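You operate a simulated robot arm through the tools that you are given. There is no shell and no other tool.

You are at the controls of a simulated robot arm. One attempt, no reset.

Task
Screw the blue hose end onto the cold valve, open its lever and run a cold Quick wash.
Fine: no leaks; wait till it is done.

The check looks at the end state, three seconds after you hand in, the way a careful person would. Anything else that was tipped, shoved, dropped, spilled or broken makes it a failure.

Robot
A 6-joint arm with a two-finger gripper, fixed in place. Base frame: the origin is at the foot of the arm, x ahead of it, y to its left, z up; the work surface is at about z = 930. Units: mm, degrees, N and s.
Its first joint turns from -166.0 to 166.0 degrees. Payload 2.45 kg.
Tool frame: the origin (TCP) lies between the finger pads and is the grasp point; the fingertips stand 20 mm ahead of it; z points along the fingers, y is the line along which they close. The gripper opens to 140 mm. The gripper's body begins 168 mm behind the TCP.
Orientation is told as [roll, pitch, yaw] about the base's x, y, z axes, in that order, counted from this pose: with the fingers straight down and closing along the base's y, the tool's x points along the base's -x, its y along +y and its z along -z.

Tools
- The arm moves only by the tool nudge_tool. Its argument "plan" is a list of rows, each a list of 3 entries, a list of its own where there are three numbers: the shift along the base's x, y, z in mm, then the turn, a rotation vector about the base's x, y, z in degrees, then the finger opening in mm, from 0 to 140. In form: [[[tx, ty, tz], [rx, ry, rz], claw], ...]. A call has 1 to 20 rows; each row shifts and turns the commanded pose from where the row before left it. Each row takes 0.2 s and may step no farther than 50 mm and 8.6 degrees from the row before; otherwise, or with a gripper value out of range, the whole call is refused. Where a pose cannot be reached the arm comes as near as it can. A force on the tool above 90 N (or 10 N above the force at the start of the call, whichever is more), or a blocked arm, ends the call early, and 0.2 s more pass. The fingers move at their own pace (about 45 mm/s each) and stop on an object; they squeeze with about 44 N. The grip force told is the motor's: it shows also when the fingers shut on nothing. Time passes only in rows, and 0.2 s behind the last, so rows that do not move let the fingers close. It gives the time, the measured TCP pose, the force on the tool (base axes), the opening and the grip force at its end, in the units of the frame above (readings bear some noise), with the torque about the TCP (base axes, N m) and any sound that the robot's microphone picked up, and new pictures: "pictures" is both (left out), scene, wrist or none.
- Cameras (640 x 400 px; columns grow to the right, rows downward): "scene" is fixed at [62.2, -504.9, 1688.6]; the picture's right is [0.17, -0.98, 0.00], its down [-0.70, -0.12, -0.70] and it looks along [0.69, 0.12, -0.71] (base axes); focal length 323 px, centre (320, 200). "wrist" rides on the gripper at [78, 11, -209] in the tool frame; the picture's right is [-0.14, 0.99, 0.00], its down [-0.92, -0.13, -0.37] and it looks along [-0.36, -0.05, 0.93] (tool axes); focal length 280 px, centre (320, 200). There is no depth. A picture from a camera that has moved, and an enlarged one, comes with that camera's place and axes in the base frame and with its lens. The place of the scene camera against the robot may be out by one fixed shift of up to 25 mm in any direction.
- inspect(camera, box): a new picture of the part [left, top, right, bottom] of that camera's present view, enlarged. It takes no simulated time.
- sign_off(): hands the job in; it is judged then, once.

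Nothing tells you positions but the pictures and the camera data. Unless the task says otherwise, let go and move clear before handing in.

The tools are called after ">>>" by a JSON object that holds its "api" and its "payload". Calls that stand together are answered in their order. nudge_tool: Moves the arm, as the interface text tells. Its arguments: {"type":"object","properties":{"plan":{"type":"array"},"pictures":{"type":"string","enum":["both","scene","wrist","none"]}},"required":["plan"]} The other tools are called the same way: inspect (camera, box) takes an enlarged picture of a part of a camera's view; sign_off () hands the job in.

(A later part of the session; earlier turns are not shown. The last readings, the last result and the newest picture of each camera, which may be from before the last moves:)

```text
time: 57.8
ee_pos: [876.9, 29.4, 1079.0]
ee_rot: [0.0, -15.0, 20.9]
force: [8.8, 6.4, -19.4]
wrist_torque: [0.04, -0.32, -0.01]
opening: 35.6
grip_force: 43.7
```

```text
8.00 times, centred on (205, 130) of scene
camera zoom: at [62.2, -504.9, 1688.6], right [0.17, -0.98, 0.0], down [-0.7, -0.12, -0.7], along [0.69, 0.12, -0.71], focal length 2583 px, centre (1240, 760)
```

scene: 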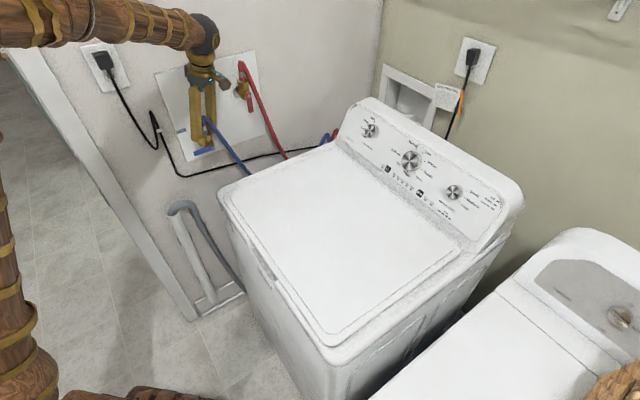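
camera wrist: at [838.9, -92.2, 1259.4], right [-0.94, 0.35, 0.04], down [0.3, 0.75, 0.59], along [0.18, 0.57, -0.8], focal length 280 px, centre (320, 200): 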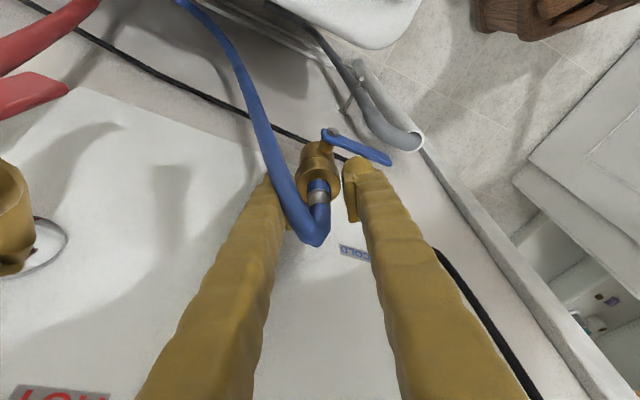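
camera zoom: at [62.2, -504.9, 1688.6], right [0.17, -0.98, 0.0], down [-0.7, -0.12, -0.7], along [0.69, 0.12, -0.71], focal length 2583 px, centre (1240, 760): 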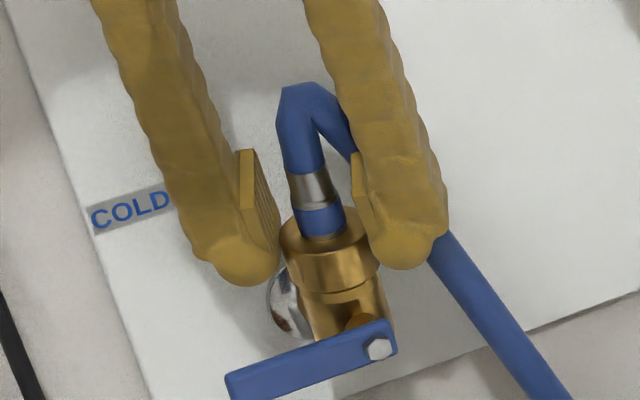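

It now resists lifting at about 19 N, so the threads have caught. I'll ratchet with wider strokes.

>>> {"api": "nudge_tool", "payload": {"plan": [[[0, 0, -0.7], [0, 0, 0], 30], [[0.5, -0.3, -0.7], [0, 0, 0], 42], [[0, 0, 0], [0, 0, 0], 50], [[0, 0, 0], [0, 0, 0], 54], [[0, 0, 0], [0, 0, 8], 54], [[0, 0, 0], [0, 0, 8], 54], [[0, 0, 0], [0, 0, 8], 54], [[0, 0, 0], [0, 0, 8], 54], [[0, 0, 0], [0, 0, 8], 54], [[0, 0, 0], [0, 0, 8], 54], [[0, 0, 0], [0, 0, 8], 54], [[0, 0, 0], [0, 0, 8], 54], [[0, 0, 0], [0, 0, 0], 44], [[0, 0, 0], [0, 0, 0], 32], [[0, 0, 0], [0, 0, 0], 30], [[0, 0, 0], [0, 0, 0], 30], [[0, 0, 0], [0, 0, 0], 30]], "pictures": "none"}}

>>> {"api": "nudge_tool", "payload": {"plan": [[[0, 0, -0.05], [0, 0, -8], 30], [[0, 0, -0.05], [0, 0, -8], 30], [[0, 0, -0.05], [0, 0, -8], 30], [[0, 0, -0.05], [0, 0, -8], 30], [[0, 0, -0.05], [0, 0, -8], 30]], "pictures": "none"}}

>>> {"api": "nudge_tool", "payload": {"plan": [[[0, 0, -0.05], [0, 0, -8], 30], [[0, 0, -0.05], [0, 0, -8], 30], [[0, 0, -0.05], [0, 0, -8], 30], [[0, 0, -0.05], [0, 0, -8], 30], [[0, 0, -0.05], [0, 0, -8], 30]]}}

>>> {"api": "inspect", "payload": {"camera": "scene", "box": [175, 105, 235, 155]}}

```text
time: 61.4
ee_pos: [879.2, 28.4, 1077.6]
ee_rot: [0.0, -15.0, 85.1]
force: [2.2, -1.3, -0.2]
wrist_torque: [-0.03, -0.02, 0.01]
opening: 35.6
grip_force: 44.0
```

```text
time: 62.6
ee_pos: [877.8, 29.4, 1076.6]
ee_rot: [0.0, -15.0, 44.9]
force: [-5.9, -11.0, 4.9]
wrist_torque: [-0.28, 0.18, 0.03]
opening: 35.4
grip_force: 44.3
```

```text
time: 63.8
ee_pos: [876.5, 29.4, 1075.7]
ee_rot: [-0.1, -15.0, 4.9]
force: [-4.3, 5.6, 5.7]
wrist_torque: [0.03, -0.01, 0.44]
opening: 35.6
grip_force: 43.3
camera wrist: at [747.7, 29.0, 1257.7], right [0.05, 1.0, 0.04], down [0.8, -0.06, 0.59], along [0.59, 0.0, -0.8], focal length 280 px, centre (320, 200)
```

scene: 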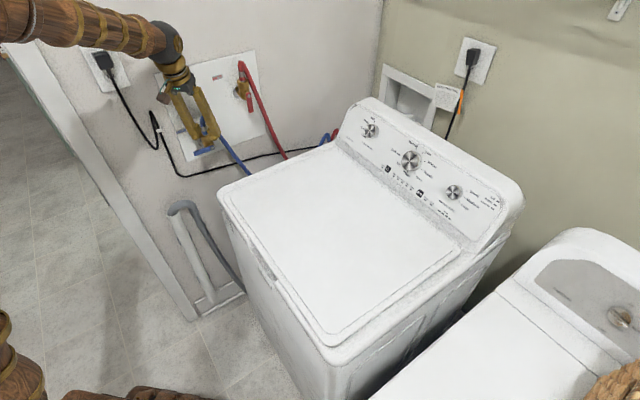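
wrist: 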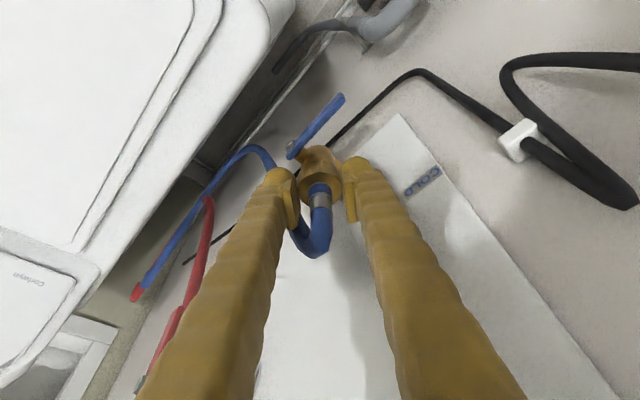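

```text
8.00 times, centred on (205, 130) of scene
camera zoom: at [62.2, -504.9, 1688.6], right [0.17, -0.98, 0.0], down [-0.7, -0.12, -0.7], along [0.69, 0.12, -0.71], focal length 2583 px, centre (1240, 760)
```

zoom: 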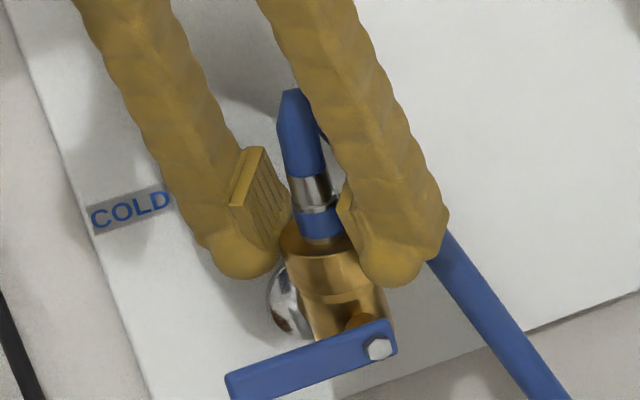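

A reaction torque of 0.44 N m has appeared, so the nut is tightening. I'll take another stroke to see where it peaks.

>>> {"api": "nudge_tool", "payload": {"plan": [[[0, 0, 0], [0, 0, 0], 42], [[0, 0, 0], [0, 0, 0], 50], [[0, 0, 0], [0, 0, 0], 54], [[0, 0, 0], [0, 0, 8], 54], [[0, 0, 0], [0, 0, 8], 54], [[0, 0, 0], [0, 0, 8], 54], [[0, 0, 0], [0, 0, 8], 54], [[0, 0, 0], [0, 0, 8], 54], [[0, 0, 0], [0, 0, 8], 54], [[0, 0, 0], [0, 0, 8], 54], [[0, 0, 0], [0, 0, 8], 54], [[0, 0, 0], [0, 0, 8], 54], [[0, 0, 0], [0, 0, 8], 54], [[0, 0, 0], [0, 0, 0], 44], [[0, 0, 0], [0, 0, 0], 32], [[0, 0, 0], [0, 0, 0], 30], [[0, 0, 0], [0, 0, 0], 30], [[0, 0, 0], [0, 0, 0], 30]], "pictures": "none"}}

>>> {"api": "nudge_tool", "payload": {"plan": [[[0, 0, 0], [0, 0, -8], 30], [[0, 0, 0], [0, 0, -8], 30]], "pictures": "none"}}

>>> {"api": "nudge_tool", "payload": {"plan": [[[0, 0, 0], [0, 0, -8], 30], [[0, 0, 0], [0, 0, -8], 30]], "pictures": "none"}}

>>> {"api": "nudge_tool", "payload": {"plan": [[[0, 0, 0], [0, 0, -8], 30], [[0, 0, 0], [0, 0, -8], 30]], "pictures": "none"}}

```text
time: 67.6
ee_pos: [876.8, 28.2, 1076.6]
ee_rot: [0.0, -15.0, 85.1]
force: [10.6, -0.8, 0.5]
wrist_torque: [0.02, -0.16, -0.01]
opening: 37.3
grip_force: 5.4
```

```text
time: 68.2
ee_pos: [876.4, 28.0, 1077.4]
ee_rot: [-0.1, -15.0, 69.0]
force: [11.5, -1.4, 2.1]
wrist_torque: [-0.03, -0.17, 0.08]
opening: 37.2
grip_force: 4.8
```

```text
time: 68.8
ee_pos: [876.1, 28.8, 1077.2]
ee_rot: [0.0, -15.1, 52.9]
force: [9.7, -4.4, 2.2]
wrist_torque: [-0.05, -0.14, 0.04]
opening: 37.1
grip_force: 5.7
```

```text
time: 69.4
ee_pos: [876.3, 28.2, 1077.5]
ee_rot: [0.0, -15.0, 36.9]
force: [6.8, -6.0, 1.3]
wrist_torque: [-0.02, -0.1, 0.01]
opening: 36.6
grip_force: 7.4
```

The grip closed slightly off-centre, so only one pad touched the now-rigid nut. I'll go back, shift about 1 mm and regrip.

>>> {"api": "nudge_tool", "payload": {"plan": [[[0, 0, 0], [0, 0, 0], 44], [[0, 0, 0], [0, 0, 0], 54], [[0, 0, 0], [0, 0, 8], 54], [[0, 0, 0], [0, 0, 8], 54], [[0, 0, 0], [0, 0, 8], 54], [[0, 0, 0], [0, 0, 8], 54], [[0, 0, 0], [0, 0, 8], 54], [[0, 0, 0], [0, 0, 8], 54], [[1.1, 0.2, -0.5], [0, 0, 0], 54], [[0, 0, 0], [0, 0, 0], 44], [[0, 0, 0], [0, 0, 0], 32], [[0, 0, 0], [0, 0, 0], 30], [[0, 0, 0], [0, 0, 0], 30], [[0, 0, 0], [0, 0, 0], 30]], "pictures": "none"}}

```text
time: 72.4
ee_pos: [878.5, 29.5, 1076.1]
ee_rot: [0.0, -14.9, 85.0]
force: [-7.9, -1.6, 2.1]
wrist_torque: [-0.05, 0.13, 0.01]
opening: 35.8
grip_force: 43.8
```

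>>> {"api": "nudge_tool", "payload": {"plan": [[[0, 0, 0], [0, 0, -8], 30], [[0, 0, 0], [0, 0, -8], 30]], "pictures": "none"}}

>>> {"api": "nudge_tool", "payload": {"plan": [[[0, 0, 0], [0, 0, -8], 30], [[0, 0, 0], [0, 0, -8], 30]], "pictures": "none"}}

>>> {"api": "nudge_tool", "payload": {"plan": [[[0, 0, 0], [0, 0, -8], 30], [[0, 0, 0], [0, 0, -8], 30]], "pictures": "none"}}

>>> {"api": "nudge_tool", "payload": {"plan": [[[0, 0, 0], [0, 0, -8], 30], [[0, 0, 0], [0, 0, -8], 30]]}}

>>> {"api": "inspect", "payload": {"camera": "scene", "box": [175, 105, 235, 155]}}

>>> {"api": "inspect", "payload": {"camera": "wrist", "box": [260, 110, 400, 250]}}

```text
time: 73.0
ee_pos: [877.9, 28.8, 1077.2]
ee_rot: [0.0, -15.0, 69.0]
force: [-6.6, 1.4, -2.3]
wrist_torque: [-0.05, 0.08, 0.59]
opening: 35.4
grip_force: 44.0
```

```text
time: 73.6
ee_pos: [878.4, 29.9, 1074.6]
ee_rot: [0.0, -15.0, 53.0]
force: [-16.3, 6.0, 2.5]
wrist_torque: [0.12, 0.1, 0.39]
opening: 35.6
grip_force: 43.9
```

```text
time: 74.2
ee_pos: [879.2, 29.9, 1075.2]
ee_rot: [0.1, -15.1, 36.8]
force: [-24.0, 17.1, 1.7]
wrist_torque: [0.19, 0.25, 0.54]
opening: 35.7
grip_force: 43.9
```

```text
time: 74.8
ee_pos: [877.6, 29.2, 1074.7]
ee_rot: [0.0, -15.1, 20.8]
force: [-31.1, 36.8, 0.2]
wrist_torque: [0.4, 0.21, 0.73]
opening: 35.5
grip_force: 44.1
camera wrist: at [754.3, -6.9, 1257.1], right [-0.23, 0.97, 0.04], down [0.79, 0.16, 0.59], along [0.57, 0.17, -0.8], focal length 280 px, centre (320, 200)
```

scene: 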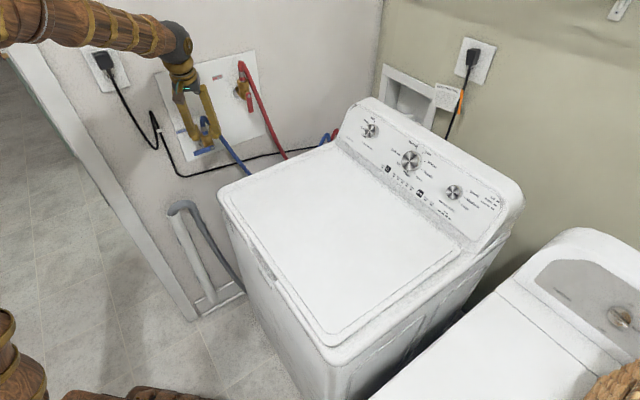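
wrist: 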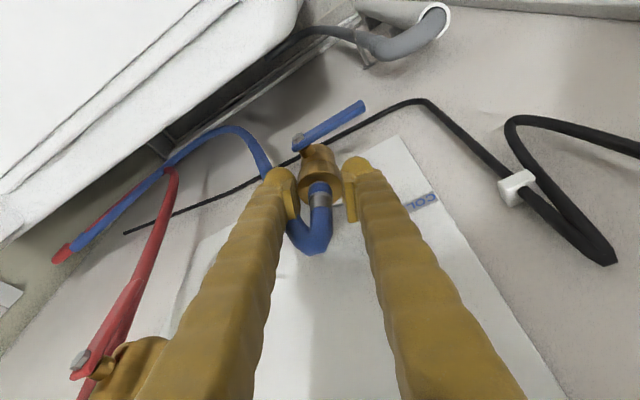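

```text
8.00 times, centred on (205, 130) of scene
camera zoom: at [62.2, -504.9, 1688.6], right [0.17, -0.98, 0.0], down [-0.7, -0.12, -0.7], along [0.69, 0.12, -0.71], focal length 2583 px, centre (1240, 760)
```

zoom: 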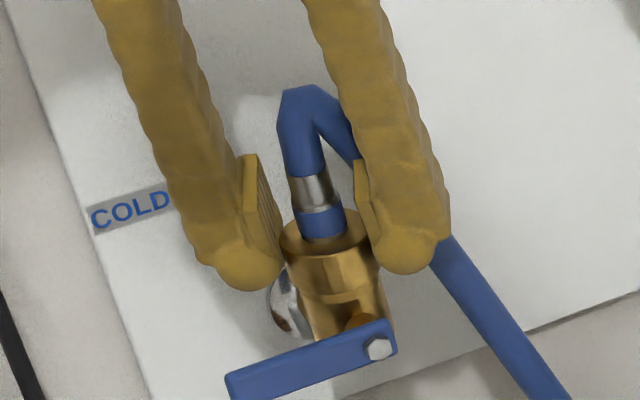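

```text
2.86 times, centred on (330, 180) of wrist
camera zoom: at [754.3, -6.9, 1257.1], right [-0.23, 0.97, 0.04], down [0.79, 0.16, 0.59], along [0.57, 0.17, -0.8], focal length 801 px, centre (291, 257)
```

zoom: 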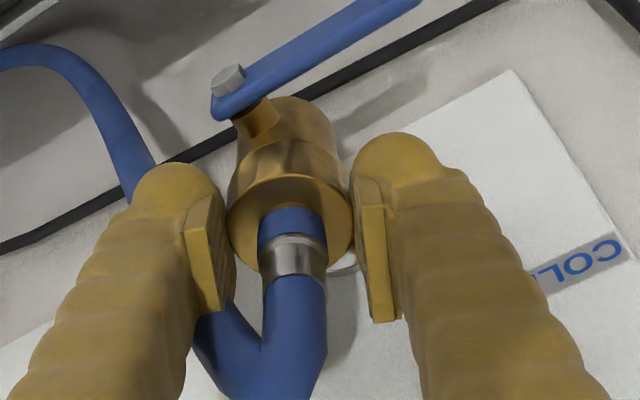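

Resistance now starts straight away at about 0.6–0.7 N m, which looks like the pads slipping on a tight nut. I'll do one more well-centred stroke to confirm.

>>> {"api": "nudge_tool", "payload": {"plan": [[[0, 0, 0], [0, 0, 0], 44], [[0, 0, 0], [0, 0, 0], 54], [[0, 0, 0], [0, 0, 8], 54], [[0, 0, 0], [0, 0, 8], 54], [[0, 0, 0], [0, 0, 8], 54], [[0, 0, 0], [0, 0, 8], 54], [[0, 0, 0], [0, 0, 8], 54], [[0, 0, 0], [0, 0, 8], 54], [[-0.4, 0.4, -0.5], [0, 0, 0], 54], [[0, 0, 0], [0, 0, 0], 44], [[0, 0, 0], [0, 0, 0], 32], [[0, 0, 0], [0, 0, 0], 30], [[0, 0, 0], [0, 0, 0], 30], [[0, 0, 0], [0, 0, 0], 30]], "pictures": "none"}}

>>> {"api": "nudge_tool", "payload": {"plan": [[[0, 0, 0], [0, 0, -6], 30]], "pictures": "none"}}

>>> {"api": "nudge_tool", "payload": {"plan": [[[0, 0, 0], [0, 0, -6], 30]], "pictures": "none"}}

>>> {"api": "nudge_tool", "payload": {"plan": [[[0, 0, 0], [0, 0, -6], 30], [[0, 0, 0], [0, 0, -6], 30]], "pictures": "none"}}

>>> {"api": "nudge_tool", "payload": {"plan": [[[0, 0, 0], [0, 0, -6], 30], [[0, 0, 0], [0, 0, -6], 30]], "pictures": "none"}}

```text
time: 77.8
ee_pos: [878.1, 29.1, 1075.8]
ee_rot: [0.2, -15.0, 69.0]
force: [-18.4, 4.7, 2.1]
wrist_torque: [0.07, 0.21, 0.06]
opening: 35.4
grip_force: 44.0
```

```text
time: 78.2
ee_pos: [878.1, 29.6, 1075.4]
ee_rot: [0.0, -14.9, 63.0]
force: [-13.2, 3.4, 2.8]
wrist_torque: [-0.01, 0.17, 0.43]
opening: 35.5
grip_force: 44.1
```

```text
time: 78.6
ee_pos: [878.0, 29.4, 1076.3]
ee_rot: [-0.1, -15.0, 57.0]
force: [-15.4, 3.3, -1.1]
wrist_torque: [0.09, 0.11, 0.5]
opening: 35.5
grip_force: 44.4
```

```text
time: 79.2
ee_pos: [879.0, 28.8, 1074.5]
ee_rot: [0.0, -15.0, 44.9]
force: [-9.4, 4.3, -0.4]
wrist_torque: [0.08, 0.01, 0.53]
opening: 35.4
grip_force: 43.9
```

```text
time: 79.8
ee_pos: [878.7, 29.7, 1077.6]
ee_rot: [0.0, -15.0, 33.0]
force: [-7.2, 7.5, -5.0]
wrist_torque: [-0.02, 0.04, 0.44]
opening: 35.6
grip_force: 44.3
```

>>> {"api": "nudge_tool", "payload": {"plan": [[[0, 0, 0], [0, 0, 0], 44], [[0, 0, 0], [0, 0, 0], 60], [[0, 0, 5], [0, 0, 0], 70], [[-8, -8, 20], [0, 0, 0], 70], [[-10, -10, 30], [0, 0, 0], 70], [[-10, -10, 30], [0, 0, 0], 70]]}}

>>> {"api": "inspect", "payload": {"camera": "scene", "box": [195, 118, 227, 150]}}

>>> {"api": "inspect", "payload": {"camera": "wrist", "box": [250, 80, 410, 240]}}

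>>> {"api": "inspect", "payload": {"camera": "scene", "box": [231, 68, 263, 100]}}

```text
time: 81.2
ee_pos: [849.2, 3.2, 1160.3]
ee_rot: [0.0, -15.1, 33.0]
force: [0.8, -1.1, -0.2]
wrist_torque: [0.05, 0.0, -0.03]
opening: 70.1
grip_force: 0.0
camera wrist: at [735.0, -58.6, 1341.9], right [-0.43, 0.9, 0.04], down [0.74, 0.33, 0.59], along [0.52, 0.28, -0.8], focal length 280 px, centre (320, 200)
```

scene: 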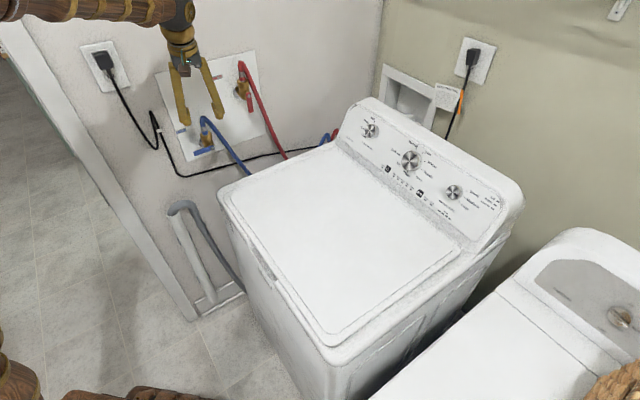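
wrist: 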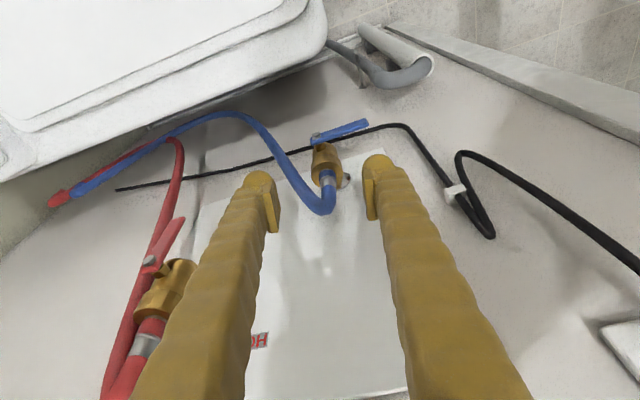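

```text
12.50 times, centred on (211, 134) of scene
camera zoom: at [62.2, -504.9, 1688.6], right [0.17, -0.98, 0.0], down [-0.7, -0.12, -0.7], along [0.69, 0.12, -0.71], focal length 4035 px, centre (1682, 1025)
```

zoom: 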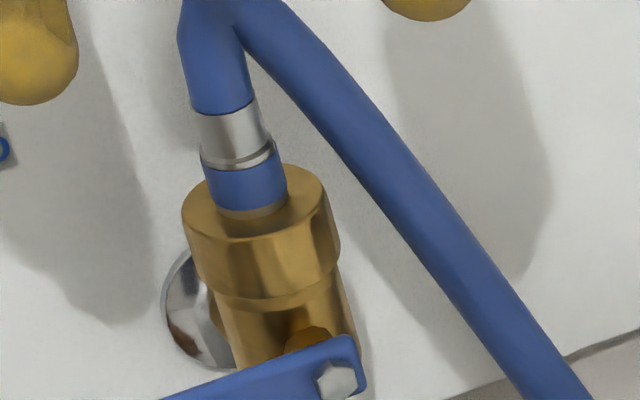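

```text
2.50 times, centred on (330, 160) of wrist
camera zoom: at [735.0, -58.6, 1341.9], right [-0.43, 0.9, 0.04], down [0.74, 0.33, 0.59], along [0.52, 0.28, -0.8], focal length 701 px, centre (295, 300)
```

zoom: 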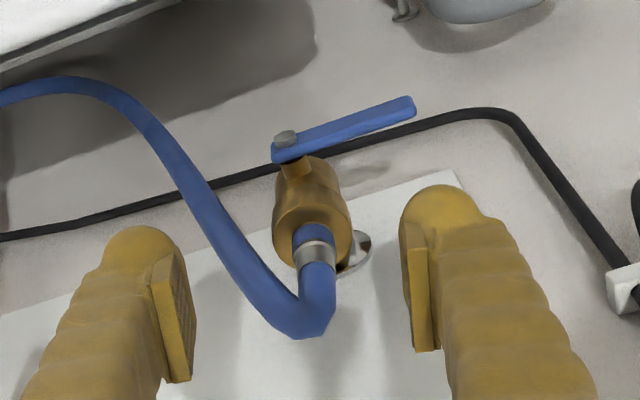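

```text
12.50 times, centred on (247, 84) of scene
camera zoom: at [62.2, -504.9, 1688.6], right [0.17, -0.98, 0.0], down [-0.7, -0.12, -0.7], along [0.69, 0.12, -0.71], focal length 4035 px, centre (1232, 1650)
```

zoom: 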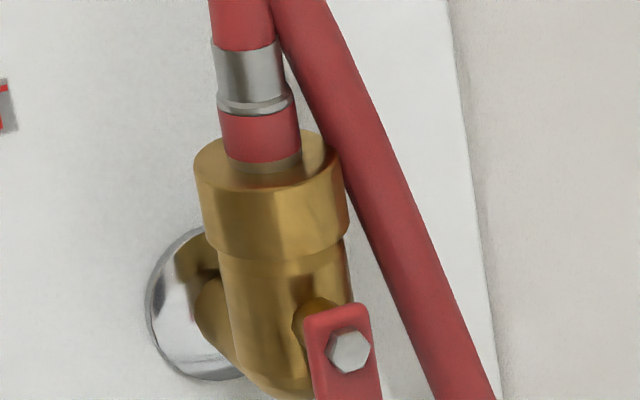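

The nut sits against the collar just like the hot side. The lever pivot is at about (852, 4, 1035) with its tip 60 mm to the left, so I'll straighten the tool, close the fingers and move above the lever to push it down.

>>> {"api": "nudge_tool", "payload": {"plan": [[[0, 0, 0], [0, 0, 6], 50], [[0, 0, 0], [0, 0, 6], 30], [[0, 0, 0], [-5.3, 5.3, 0], 10], [[0, 0, 0], [-5.3, 5.3, 0], 0], [[-14, 13, 0], [0, 0, 0], 0], [[-15, 13, -20], [0, 0, 0], 0], [[0, 0, -20], [0, 0, 0], 0], [[0, 0, -20], [0, 0, 0], 0], [[0, 0, 0], [0, 0, 0], 0]]}}

>>> {"api": "inspect", "payload": {"camera": "scene", "box": [165, 105, 245, 165]}}

>>> {"api": "inspect", "payload": {"camera": "wrist", "box": [220, 80, 420, 240]}}

```text
time: 83.2
ee_pos: [821.1, 27.6, 1100.1]
ee_rot: [0.0, -0.1, 45.0]
force: [0.4, -0.1, 0.1]
wrist_torque: [0.03, 0.03, 0.01]
opening: 0.1
grip_force: 29.4
camera wrist: at [758.8, -20.2, 1308.4], right [-0.6, 0.8, 0.0], down [0.74, 0.56, 0.37], along [0.29, 0.22, -0.93], focal length 280 px, centre (320, 200)
```

scene: 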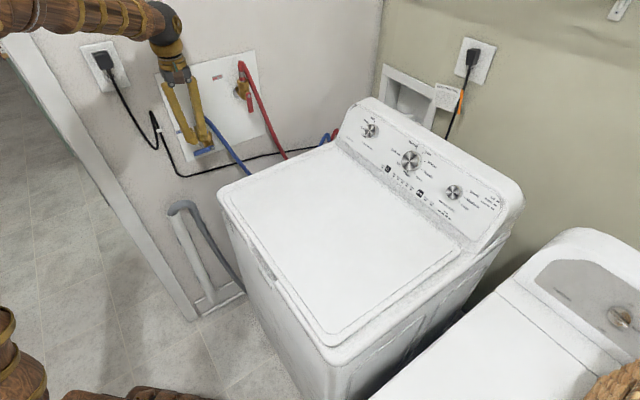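
wrist: 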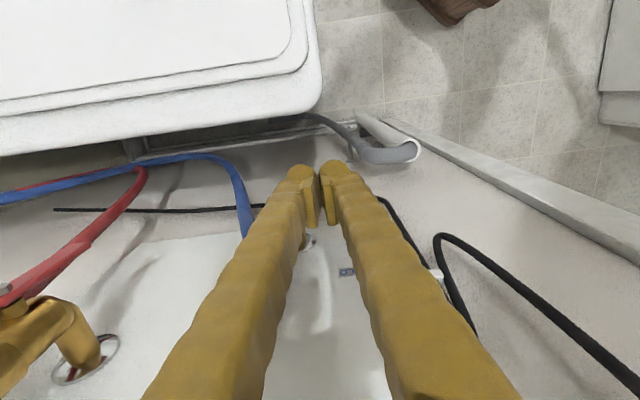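

```text
6.67 times, centred on (205, 135) of scene
camera zoom: at [62.2, -504.9, 1688.6], right [0.17, -0.98, 0.0], down [-0.7, -0.12, -0.7], along [0.69, 0.12, -0.71], focal length 2152 px, centre (1087, 633)
```

zoom: 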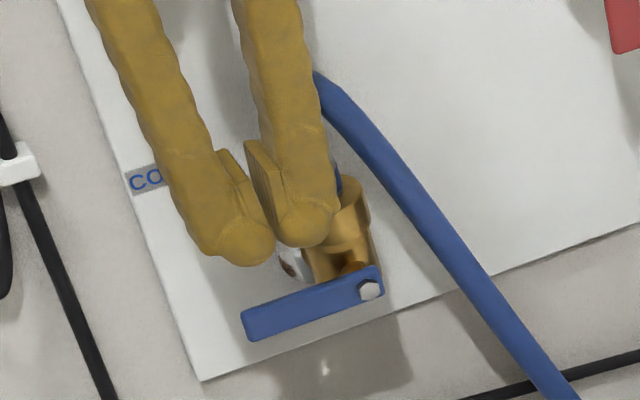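

```text
2.50 times, centred on (320, 160) of wrist
camera zoom: at [758.8, -20.2, 1308.4], right [-0.6, 0.8, 0.0], down [0.74, 0.56, 0.37], along [0.29, 0.22, -0.93], focal length 701 px, centre (320, 300)
```

zoom: 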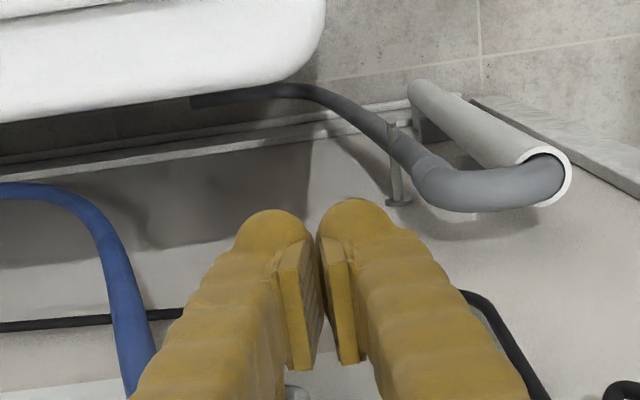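

The closed fingertips span about 60 mm, so I'll use the right-hand tip on the outer part of the lever. First I'll touch down on it.

>>> {"api": "nudge_tool", "payload": {"plan": [[[-6, 6, -10], [0, 0, 0], 0], [[-5.7, 6, -12], [0, 0, 0], 0], [[0, 0, -8], [0, 0, 0], 0], [[0, 0, -4], [0, 0, 0], 0], [[0, 0, 0], [0, 0, 0], 0]]}}

>>> {"api": "inspect", "payload": {"camera": "scene", "box": [165, 105, 245, 165]}}

```text
time: 84.4
ee_pos: [809.4, 39.7, 1064.9]
ee_rot: [0.0, 0.0, 45.0]
force: [-0.5, -1.0, 1.5]
wrist_torque: [0.02, -0.02, 0.0]
opening: 0.0
grip_force: 28.7
camera wrist: at [747.3, -8.6, 1275.1], right [-0.6, 0.8, 0.0], down [0.74, 0.56, 0.37], along [0.29, 0.22, -0.93], focal length 280 px, centre (320, 200)
```

scene: 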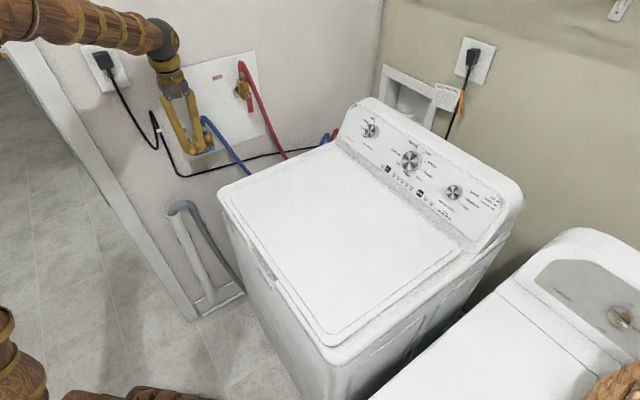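
wrist: 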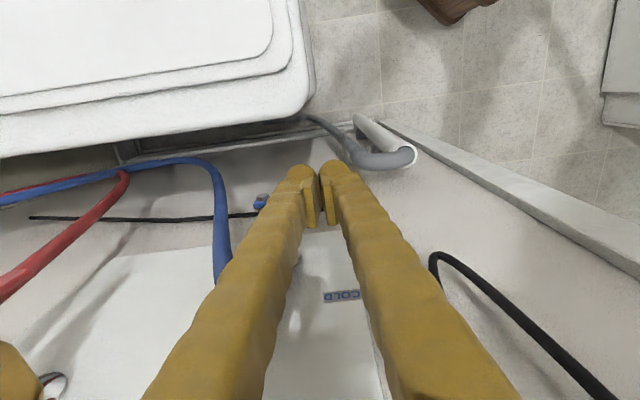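

```text
6.67 times, centred on (205, 135) of scene
camera zoom: at [62.2, -504.9, 1688.6], right [0.17, -0.98, 0.0], down [-0.7, -0.12, -0.7], along [0.69, 0.12, -0.71], focal length 2152 px, centre (1087, 633)
```

zoom: 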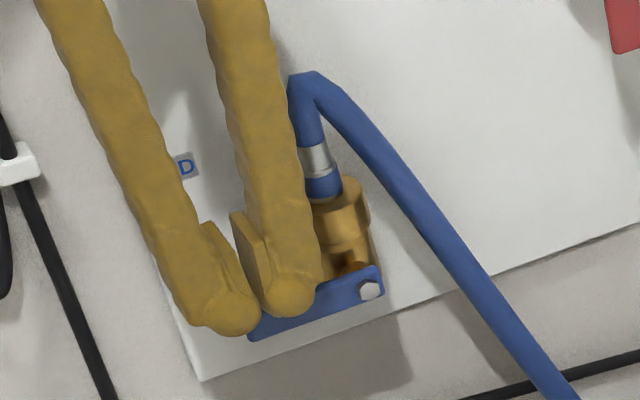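

>>> {"api": "nudge_tool", "payload": {"plan": [[[-2.3, 2.3, -7.3], [0, 0, 0], 0], [[-1.3, 1.3, -7.7], [0, 0, 0], 0], [[-0.4, 0.4, -7.9], [0, 0, 0], 0]]}}

>>> {"api": "inspect", "payload": {"camera": "scene", "box": [165, 105, 245, 165]}}

```text
time: 85.2
ee_pos: [805.1, 42.0, 1043.8]
ee_rot: [0.1, 0.0, 45.0]
force: [-0.2, -0.1, 0.0]
wrist_torque: [0.02, 0.02, 0.01]
opening: 0.0
grip_force: 29.0
camera wrist: at [742.6, -4.5, 1252.2], right [-0.6, 0.8, 0.0], down [0.74, 0.56, 0.37], along [0.29, 0.22, -0.93], focal length 280 px, centre (320, 200)
```

scene: 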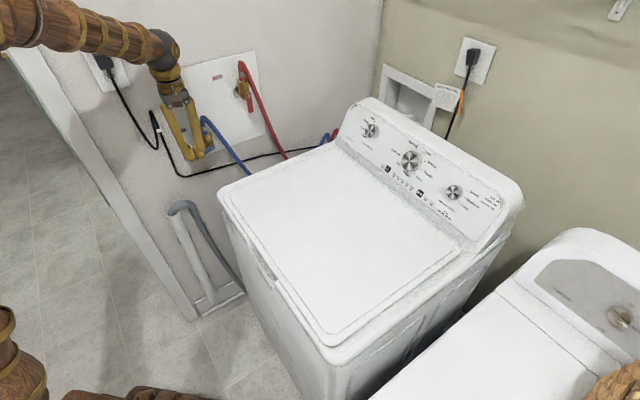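
wrist: 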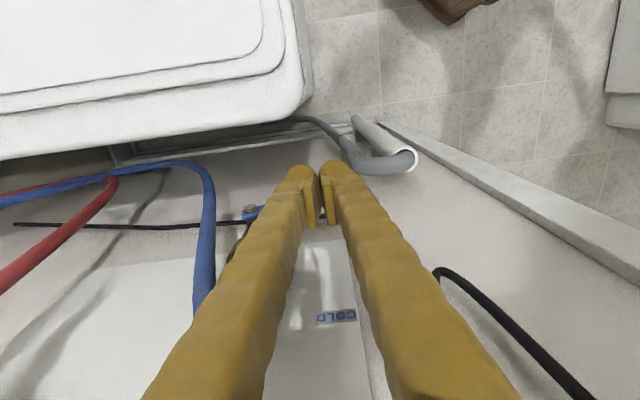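

```text
6.67 times, centred on (205, 135) of scene
camera zoom: at [62.2, -504.9, 1688.6], right [0.17, -0.98, 0.0], down [-0.7, -0.12, -0.7], along [0.69, 0.12, -0.71], focal length 2152 px, centre (1087, 633)
```

zoom: 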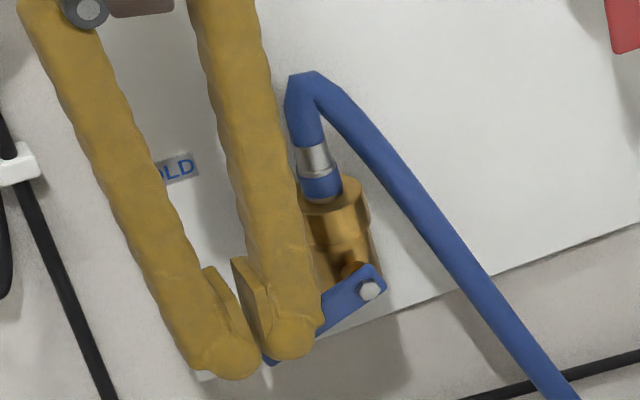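

The lever is turning downward, about 20–25° so far. I'll continue along the arc.

>>> {"api": "nudge_tool", "payload": {"plan": [[[0.6, -0.6, -8], [0, 0, 0], 0], [[1.6, -1.6, -7.6], [0, 0, 0], 0], [[2.5, -2.5, -7.1], [0, 0, 0], 0]], "pictures": "none"}}

>>> {"api": "nudge_tool", "payload": {"plan": [[[3.3, -3.3, -6.5], [0, 0, 0], 0], [[4.1, -4.1, -5.5], [0, 0, 0], 0]]}}

>>> {"api": "inspect", "payload": {"camera": "scene", "box": [165, 105, 245, 165]}}

```text
time: 86.0
ee_pos: [809.2, 38.7, 1019.6]
ee_rot: [0.0, -0.1, 45.0]
force: [0.6, 1.1, -0.3]
wrist_torque: [0.03, 0.04, 0.03]
opening: 0.3
grip_force: 29.4
```

```text
time: 86.6
ee_pos: [817.3, 31.3, 1009.1]
ee_rot: [-0.1, 0.0, 44.9]
force: [-0.1, 0.3, -0.2]
wrist_torque: [0.02, 0.02, 0.05]
opening: 0.0
grip_force: 29.6
camera wrist: at [754.7, -15.9, 1217.4], right [-0.6, 0.8, 0.0], down [0.74, 0.56, 0.37], along [0.29, 0.22, -0.93], focal length 280 px, centre (320, 200)
```

scene: 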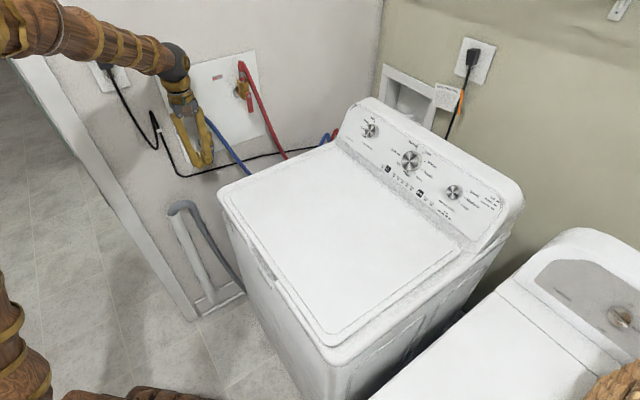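
wrist: 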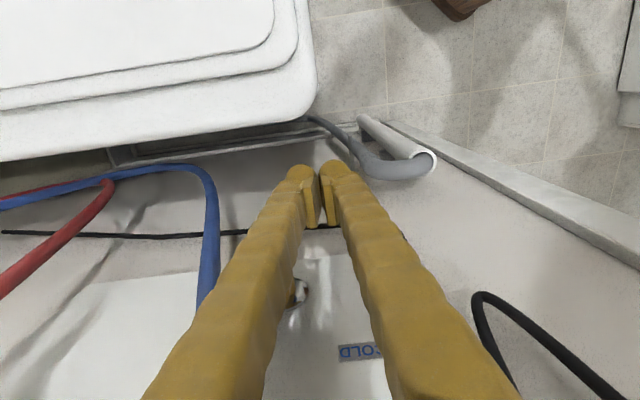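

```text
6.67 times, centred on (205, 135) of scene
camera zoom: at [62.2, -504.9, 1688.6], right [0.17, -0.98, 0.0], down [-0.7, -0.12, -0.7], along [0.69, 0.12, -0.71], focal length 2152 px, centre (1087, 633)
```

zoom: 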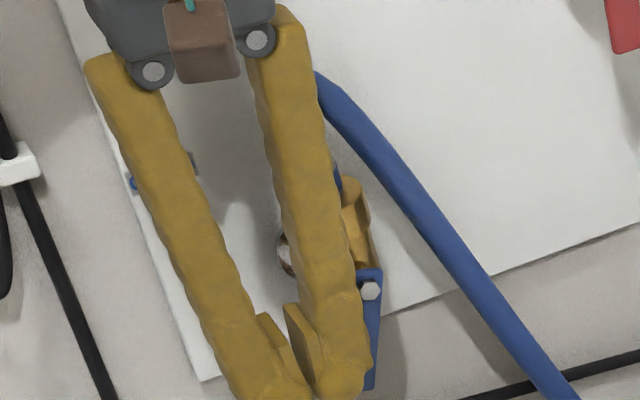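

The lever is close to vertical. I'll finish the last part while watching for the stop.

>>> {"api": "nudge_tool", "payload": {"plan": [[[3, -3, -3], [0, 0, 0], 0], [[2.5, -2.5, -1.5], [0, 0, 0], 0]]}}

>>> {"api": "inspect", "payload": {"camera": "scene", "box": [165, 105, 245, 165]}}

```text
time: 87.2
ee_pos: [821.6, 25.8, 1004.7]
ee_rot: [0.0, -0.1, 45.0]
force: [-0.5, 0.0, -1.3]
wrist_torque: [0.02, -0.02, 0.02]
opening: 0.1
grip_force: 29.5
camera wrist: at [759.9, -21.6, 1213.1], right [-0.6, 0.8, 0.0], down [0.74, 0.56, 0.37], along [0.29, 0.22, -0.93], focal length 280 px, centre (320, 200)
```

scene: 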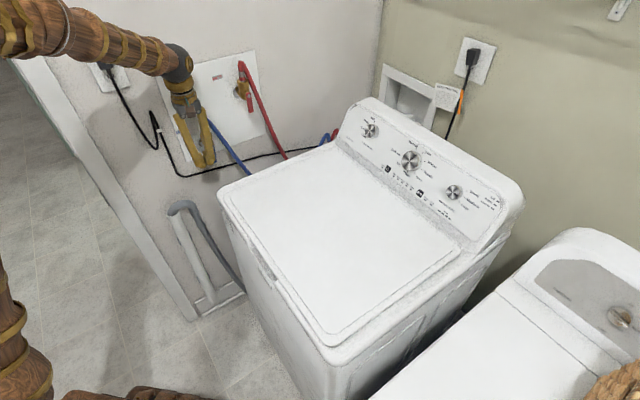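
wrist: 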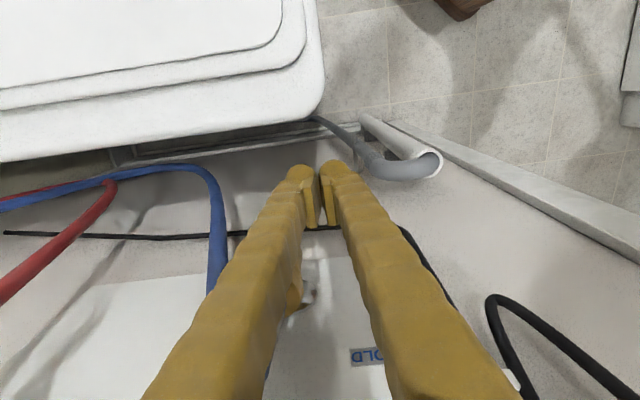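

```text
6.67 times, centred on (205, 135) of scene
camera zoom: at [62.2, -504.9, 1688.6], right [0.17, -0.98, 0.0], down [-0.7, -0.12, -0.7], along [0.69, 0.12, -0.71], focal length 2152 px, centre (1087, 633)
```

zoom: 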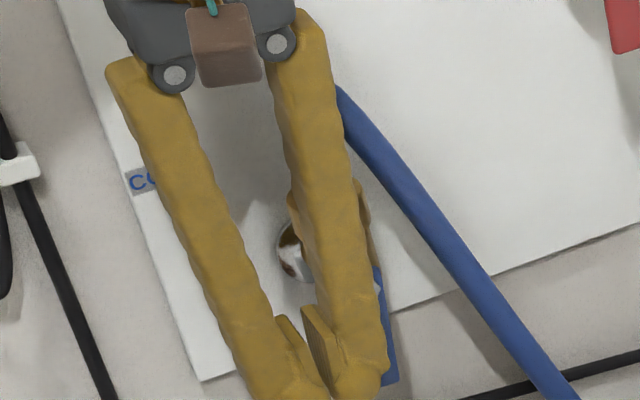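

>>> {"api": "nudge_tool", "payload": {"plan": [[[1.2, -1.2, -0.5], [0, 0, 0], 0], [[1, -1, 0], [0, 0, 0], 0], [[0, 0, 0], [0, 0, 0], 0]], "pictures": "none"}}

>>> {"api": "nudge_tool", "payload": {"plan": [[[1, -1, 0], [0, 0, 0], 0], [[0, 0, 0], [0, 0, 0], 0]], "pictures": "none"}}

>>> {"api": "inspect", "payload": {"camera": "scene", "box": [165, 105, 245, 165]}}

```text
time: 88.0
ee_pos: [823.0, 26.0, 1003.9]
ee_rot: [0.0, 0.1, 45.1]
force: [-41.4, 39.4, 10.3]
wrist_torque: [-1.19, -1.39, 0.7]
opening: 0.0
grip_force: 29.4
```

```text
time: 88.4
ee_pos: [824.1, 25.7, 1004.4]
ee_rot: [0.2, 0.1, 45.2]
force: [-18.2, 13.3, 10.1]
wrist_torque: [-0.48, -0.78, 0.19]
opening: 0.0
grip_force: 29.5
stopped in row 2: the force on the tool passed its limit at 95 N (the readings are from after the stop); the commanded pose is now the measured one
```

```text
6.67 times, centred on (205, 135) of scene
camera zoom: at [62.2, -504.9, 1688.6], right [0.17, -0.98, 0.0], down [-0.7, -0.12, -0.7], along [0.69, 0.12, -0.71], focal length 2152 px, centre (1087, 633)
```

zoom: 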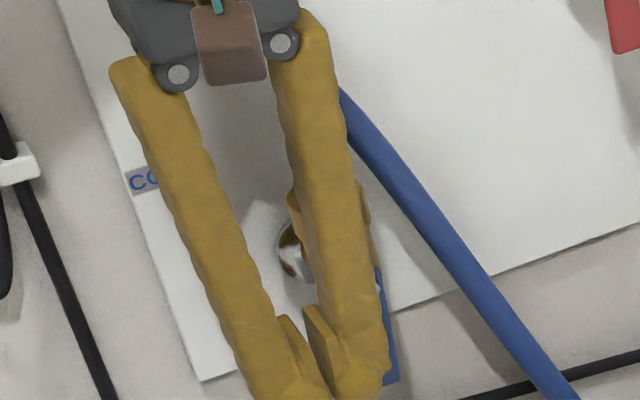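

The lever hit its end stop in the vertical (open) position. I'll back off and check for leaks.

>>> {"api": "nudge_tool", "payload": {"plan": [[[-6, 6, 0], [0, 0, 0], 0], [[-10, 5, 10], [0, 0, 0], 0], [[-15, 0, 35], [0, 0, 0], 0], [[-20, -20, 40], [0, 0, 0], 0], [[-30, -30, 25], [0, 0, 0], 0], [[0, 0, 0], [0, 0, 0], 0]]}}

>>> {"api": "inspect", "payload": {"camera": "scene", "box": [175, 110, 235, 160]}}

>>> {"api": "inspect", "payload": {"camera": "wrist", "box": [200, 100, 440, 300]}}

>>> {"api": "inspect", "payload": {"camera": "scene", "box": [130, 130, 290, 330]}}

```text
time: 89.8
ee_pos: [741.1, -13.9, 1112.5]
ee_rot: [0.3, 0.0, 45.1]
force: [0.6, -0.5, 0.0]
wrist_torque: [-0.01, 0.01, -0.03]
opening: 0.0
grip_force: 29.2
camera wrist: at [680.1, -61.5, 1321.3], right [-0.6, 0.8, 0.0], down [0.74, 0.56, 0.37], along [0.29, 0.22, -0.93], focal length 280 px, centre (320, 200)
```

scene: 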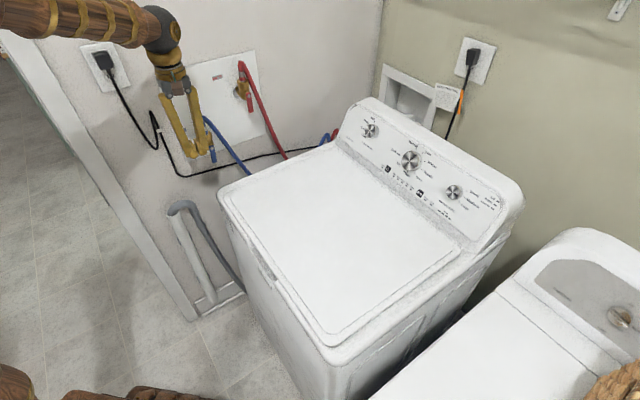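
wrist: 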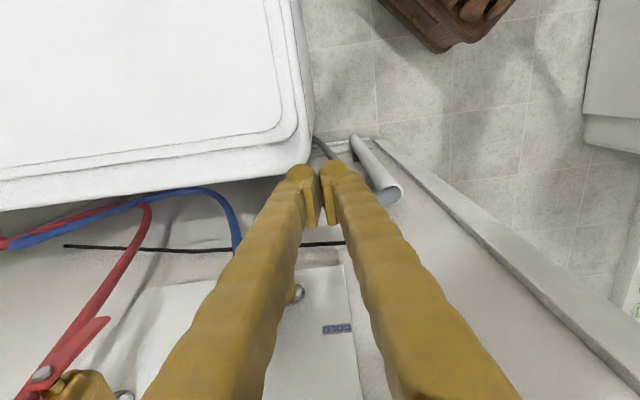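

```text
8.00 times, centred on (205, 135) of scene
camera zoom: at [62.2, -504.9, 1688.6], right [0.17, -0.98, 0.0], down [-0.7, -0.12, -0.7], along [0.69, 0.12, -0.71], focal length 2583 px, centre (1240, 720)
```

zoom: 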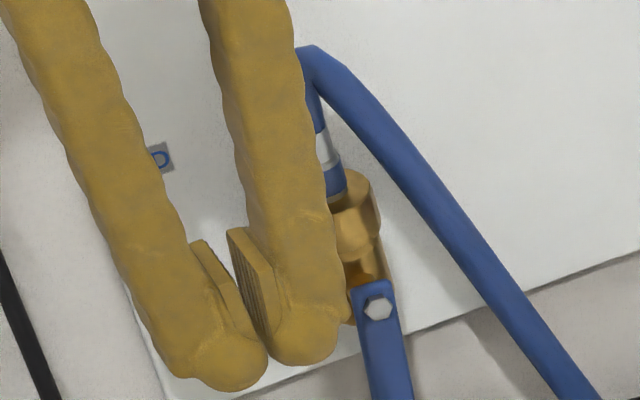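

```text
2.00 times, centred on (320, 200) of wrist
camera zoom: at [680.1, -61.5, 1321.3], right [-0.6, 0.8, 0.0], down [0.74, 0.56, 0.37], along [0.29, 0.22, -0.93], focal length 561 px, centre (320, 200)
```

zoom: 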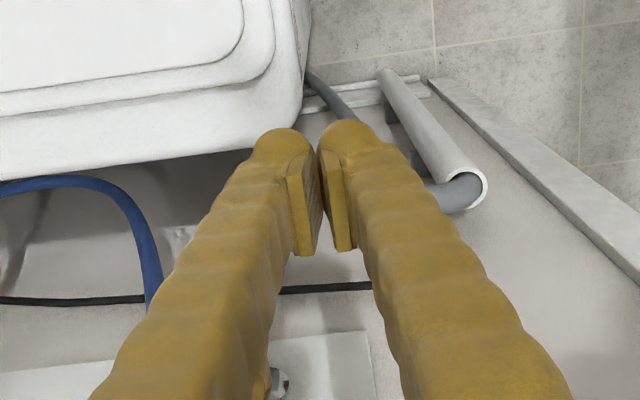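

```text
2.00 times, centred on (210, 230) of scene
camera zoom: at [62.2, -504.9, 1688.6], right [0.17, -0.98, 0.0], down [-0.7, -0.12, -0.7], along [0.69, 0.12, -0.71], focal length 646 px, centre (540, 140)
```

zoom: 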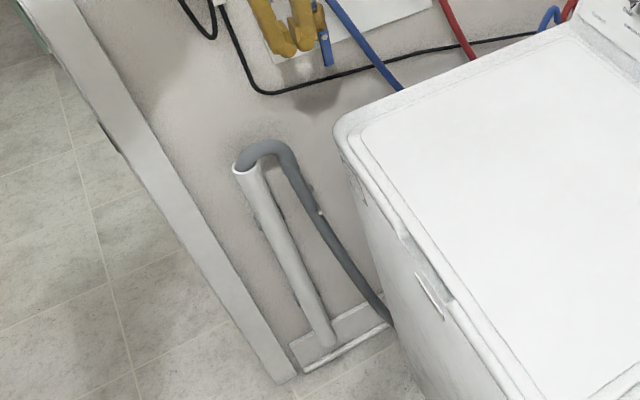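

The cold lever now hangs vertical like the hot one, and there is no drip or sound. Next are the controls: power at about (931, -582, 962), start at about (827, -686, 962) and the cycle knob at about (889, -642, 1039). I'll move in front of the panel.

>>> {"api": "nudge_tool", "payload": {"plan": [[[-8, -10, 25], [0, 0, 0], 0], [[-8, -30, 25], [0, 0, -7.5], 0], [[-8, -35, 25], [0, 0, -7.5], 0], [[-8, -35, 20], [0, 0, -7.5], 0], [[-8, -35, 10], [0, 0, -7.5], 0], [[-8, -35, 10], [0, 0, -7.5], 0], [[-8, -35, 10], [0, 0, -7.5], 0], [[-8, -35, 5], [0, 0, -7.5], 0], [[-8, -35, 5], [0, 0, -7.5], 0], [[-8, -35, 5], [0, 0, -7.5], 0], [[-8, -35, 0], [0, 0, -7.5], 0], [[-8, -35, 0], [0, 0, -7.5], 0], [[-5, -16, 0], [0, 0, -7.5], 0]]}}

```text
time: 92.6
ee_pos: [642.3, -419.6, 1256.3]
ee_rot: [0.4, 0.1, -45.0]
force: [1.1, 0.2, -0.5]
wrist_torque: [-0.02, -0.03, -0.02]
opening: 0.1
grip_force: 29.1
camera wrist: at [595.4, -357.7, 1464.7], right [0.8, 0.6, 0.0], down [0.56, -0.74, 0.37], along [0.22, -0.29, -0.93], focal length 280 px, centre (320, 200)
```

scene: 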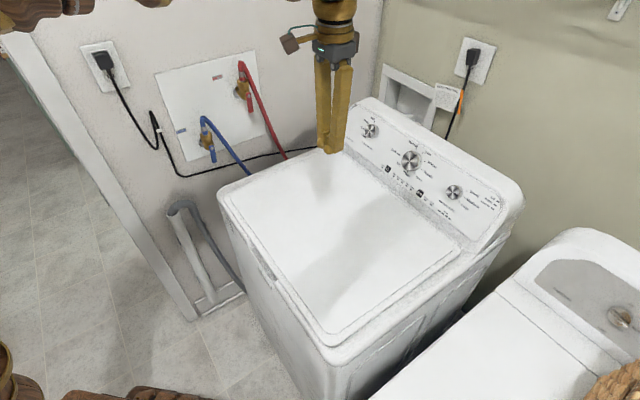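
wrist: 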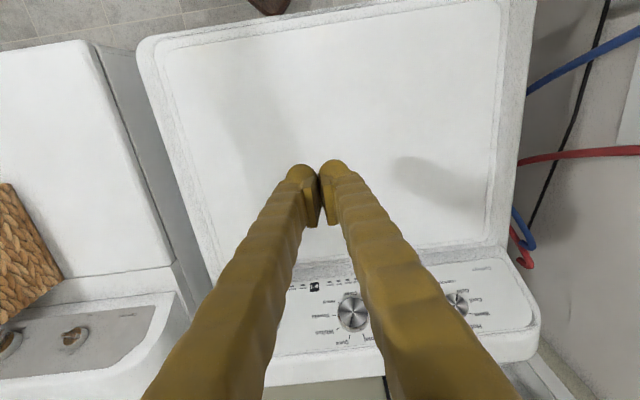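

>>> {"api": "nudge_tool", "payload": {"plan": [[[0, 0, 0], [-5.9, -5.9, 0], 0], [[0, 0, 0], [-5.9, -5.9, 0], 0], [[0, 0, 0], [-5.9, -5.9, 0], 0], [[0, 0, 0], [-5.9, -5.9, 0], 0], [[0, 0, 0], [-5.9, -5.9, 0], 0], [[0, 0, -10], [-5.9, -5.9, 0], 0], [[0, 0, -20], [0, 0, 0], 0]]}}

>>> {"api": "inspect", "payload": {"camera": "scene", "box": [165, 95, 265, 175]}}

>>> {"api": "inspect", "payload": {"camera": "scene", "box": [350, 110, 510, 220]}}

```text
time: 94.2
ee_pos: [641.5, -419.6, 1223.1]
ee_rot: [0.2, -50.0, -44.7]
force: [-0.2, 0.5, 0.0]
wrist_torque: [0.0, -0.04, -0.03]
opening: 0.0
grip_force: 29.5
camera wrist: at [501.5, -264.5, 1297.6], right [0.76, 0.64, 0.11], down [0.13, -0.31, 0.94], along [0.64, -0.7, -0.32], focal length 280 px, centre (320, 200)
```

scene: 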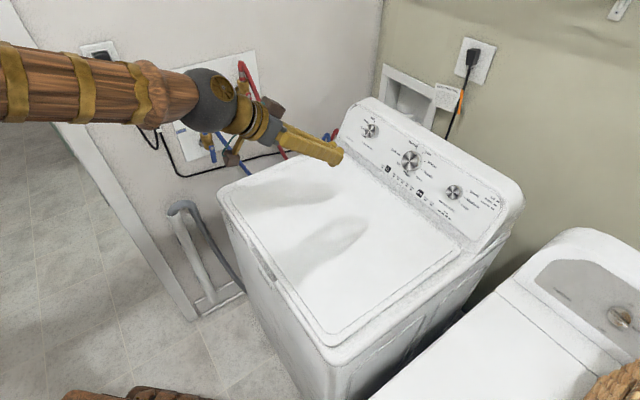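
wrist: 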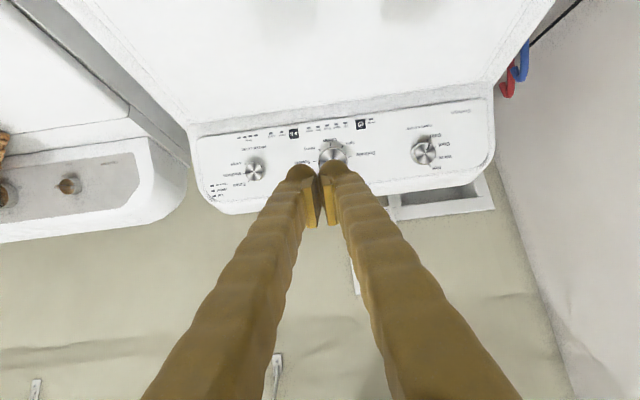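

```text
5.00 times, centred on (215, 135) of scene
camera zoom: at [62.2, -504.9, 1688.6], right [0.17, -0.98, 0.0], down [-0.7, -0.12, -0.7], along [0.69, 0.12, -0.71], focal length 1614 px, centre (845, 525)
```

zoom: 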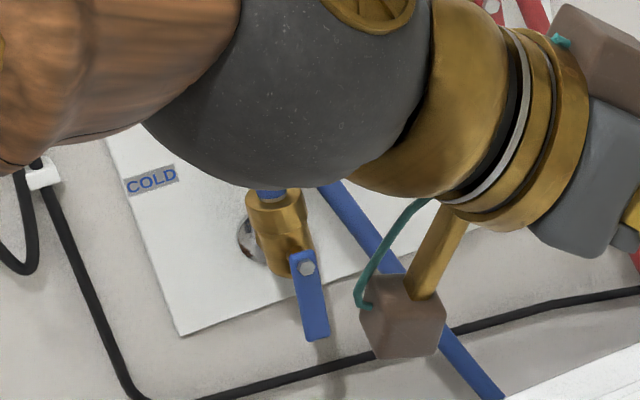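

```text
3.64 times, centred on (430, 165) of scene
camera zoom: at [62.2, -504.9, 1688.6], right [0.17, -0.98, 0.0], down [-0.7, -0.12, -0.7], along [0.69, 0.12, -0.71], focal length 1174 px, centre (-80, 327)
```

zoom: 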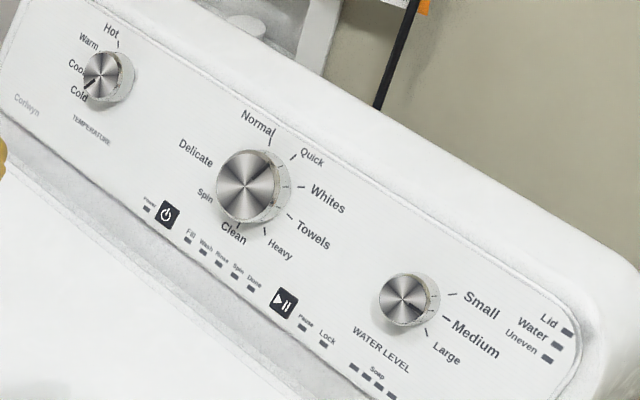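

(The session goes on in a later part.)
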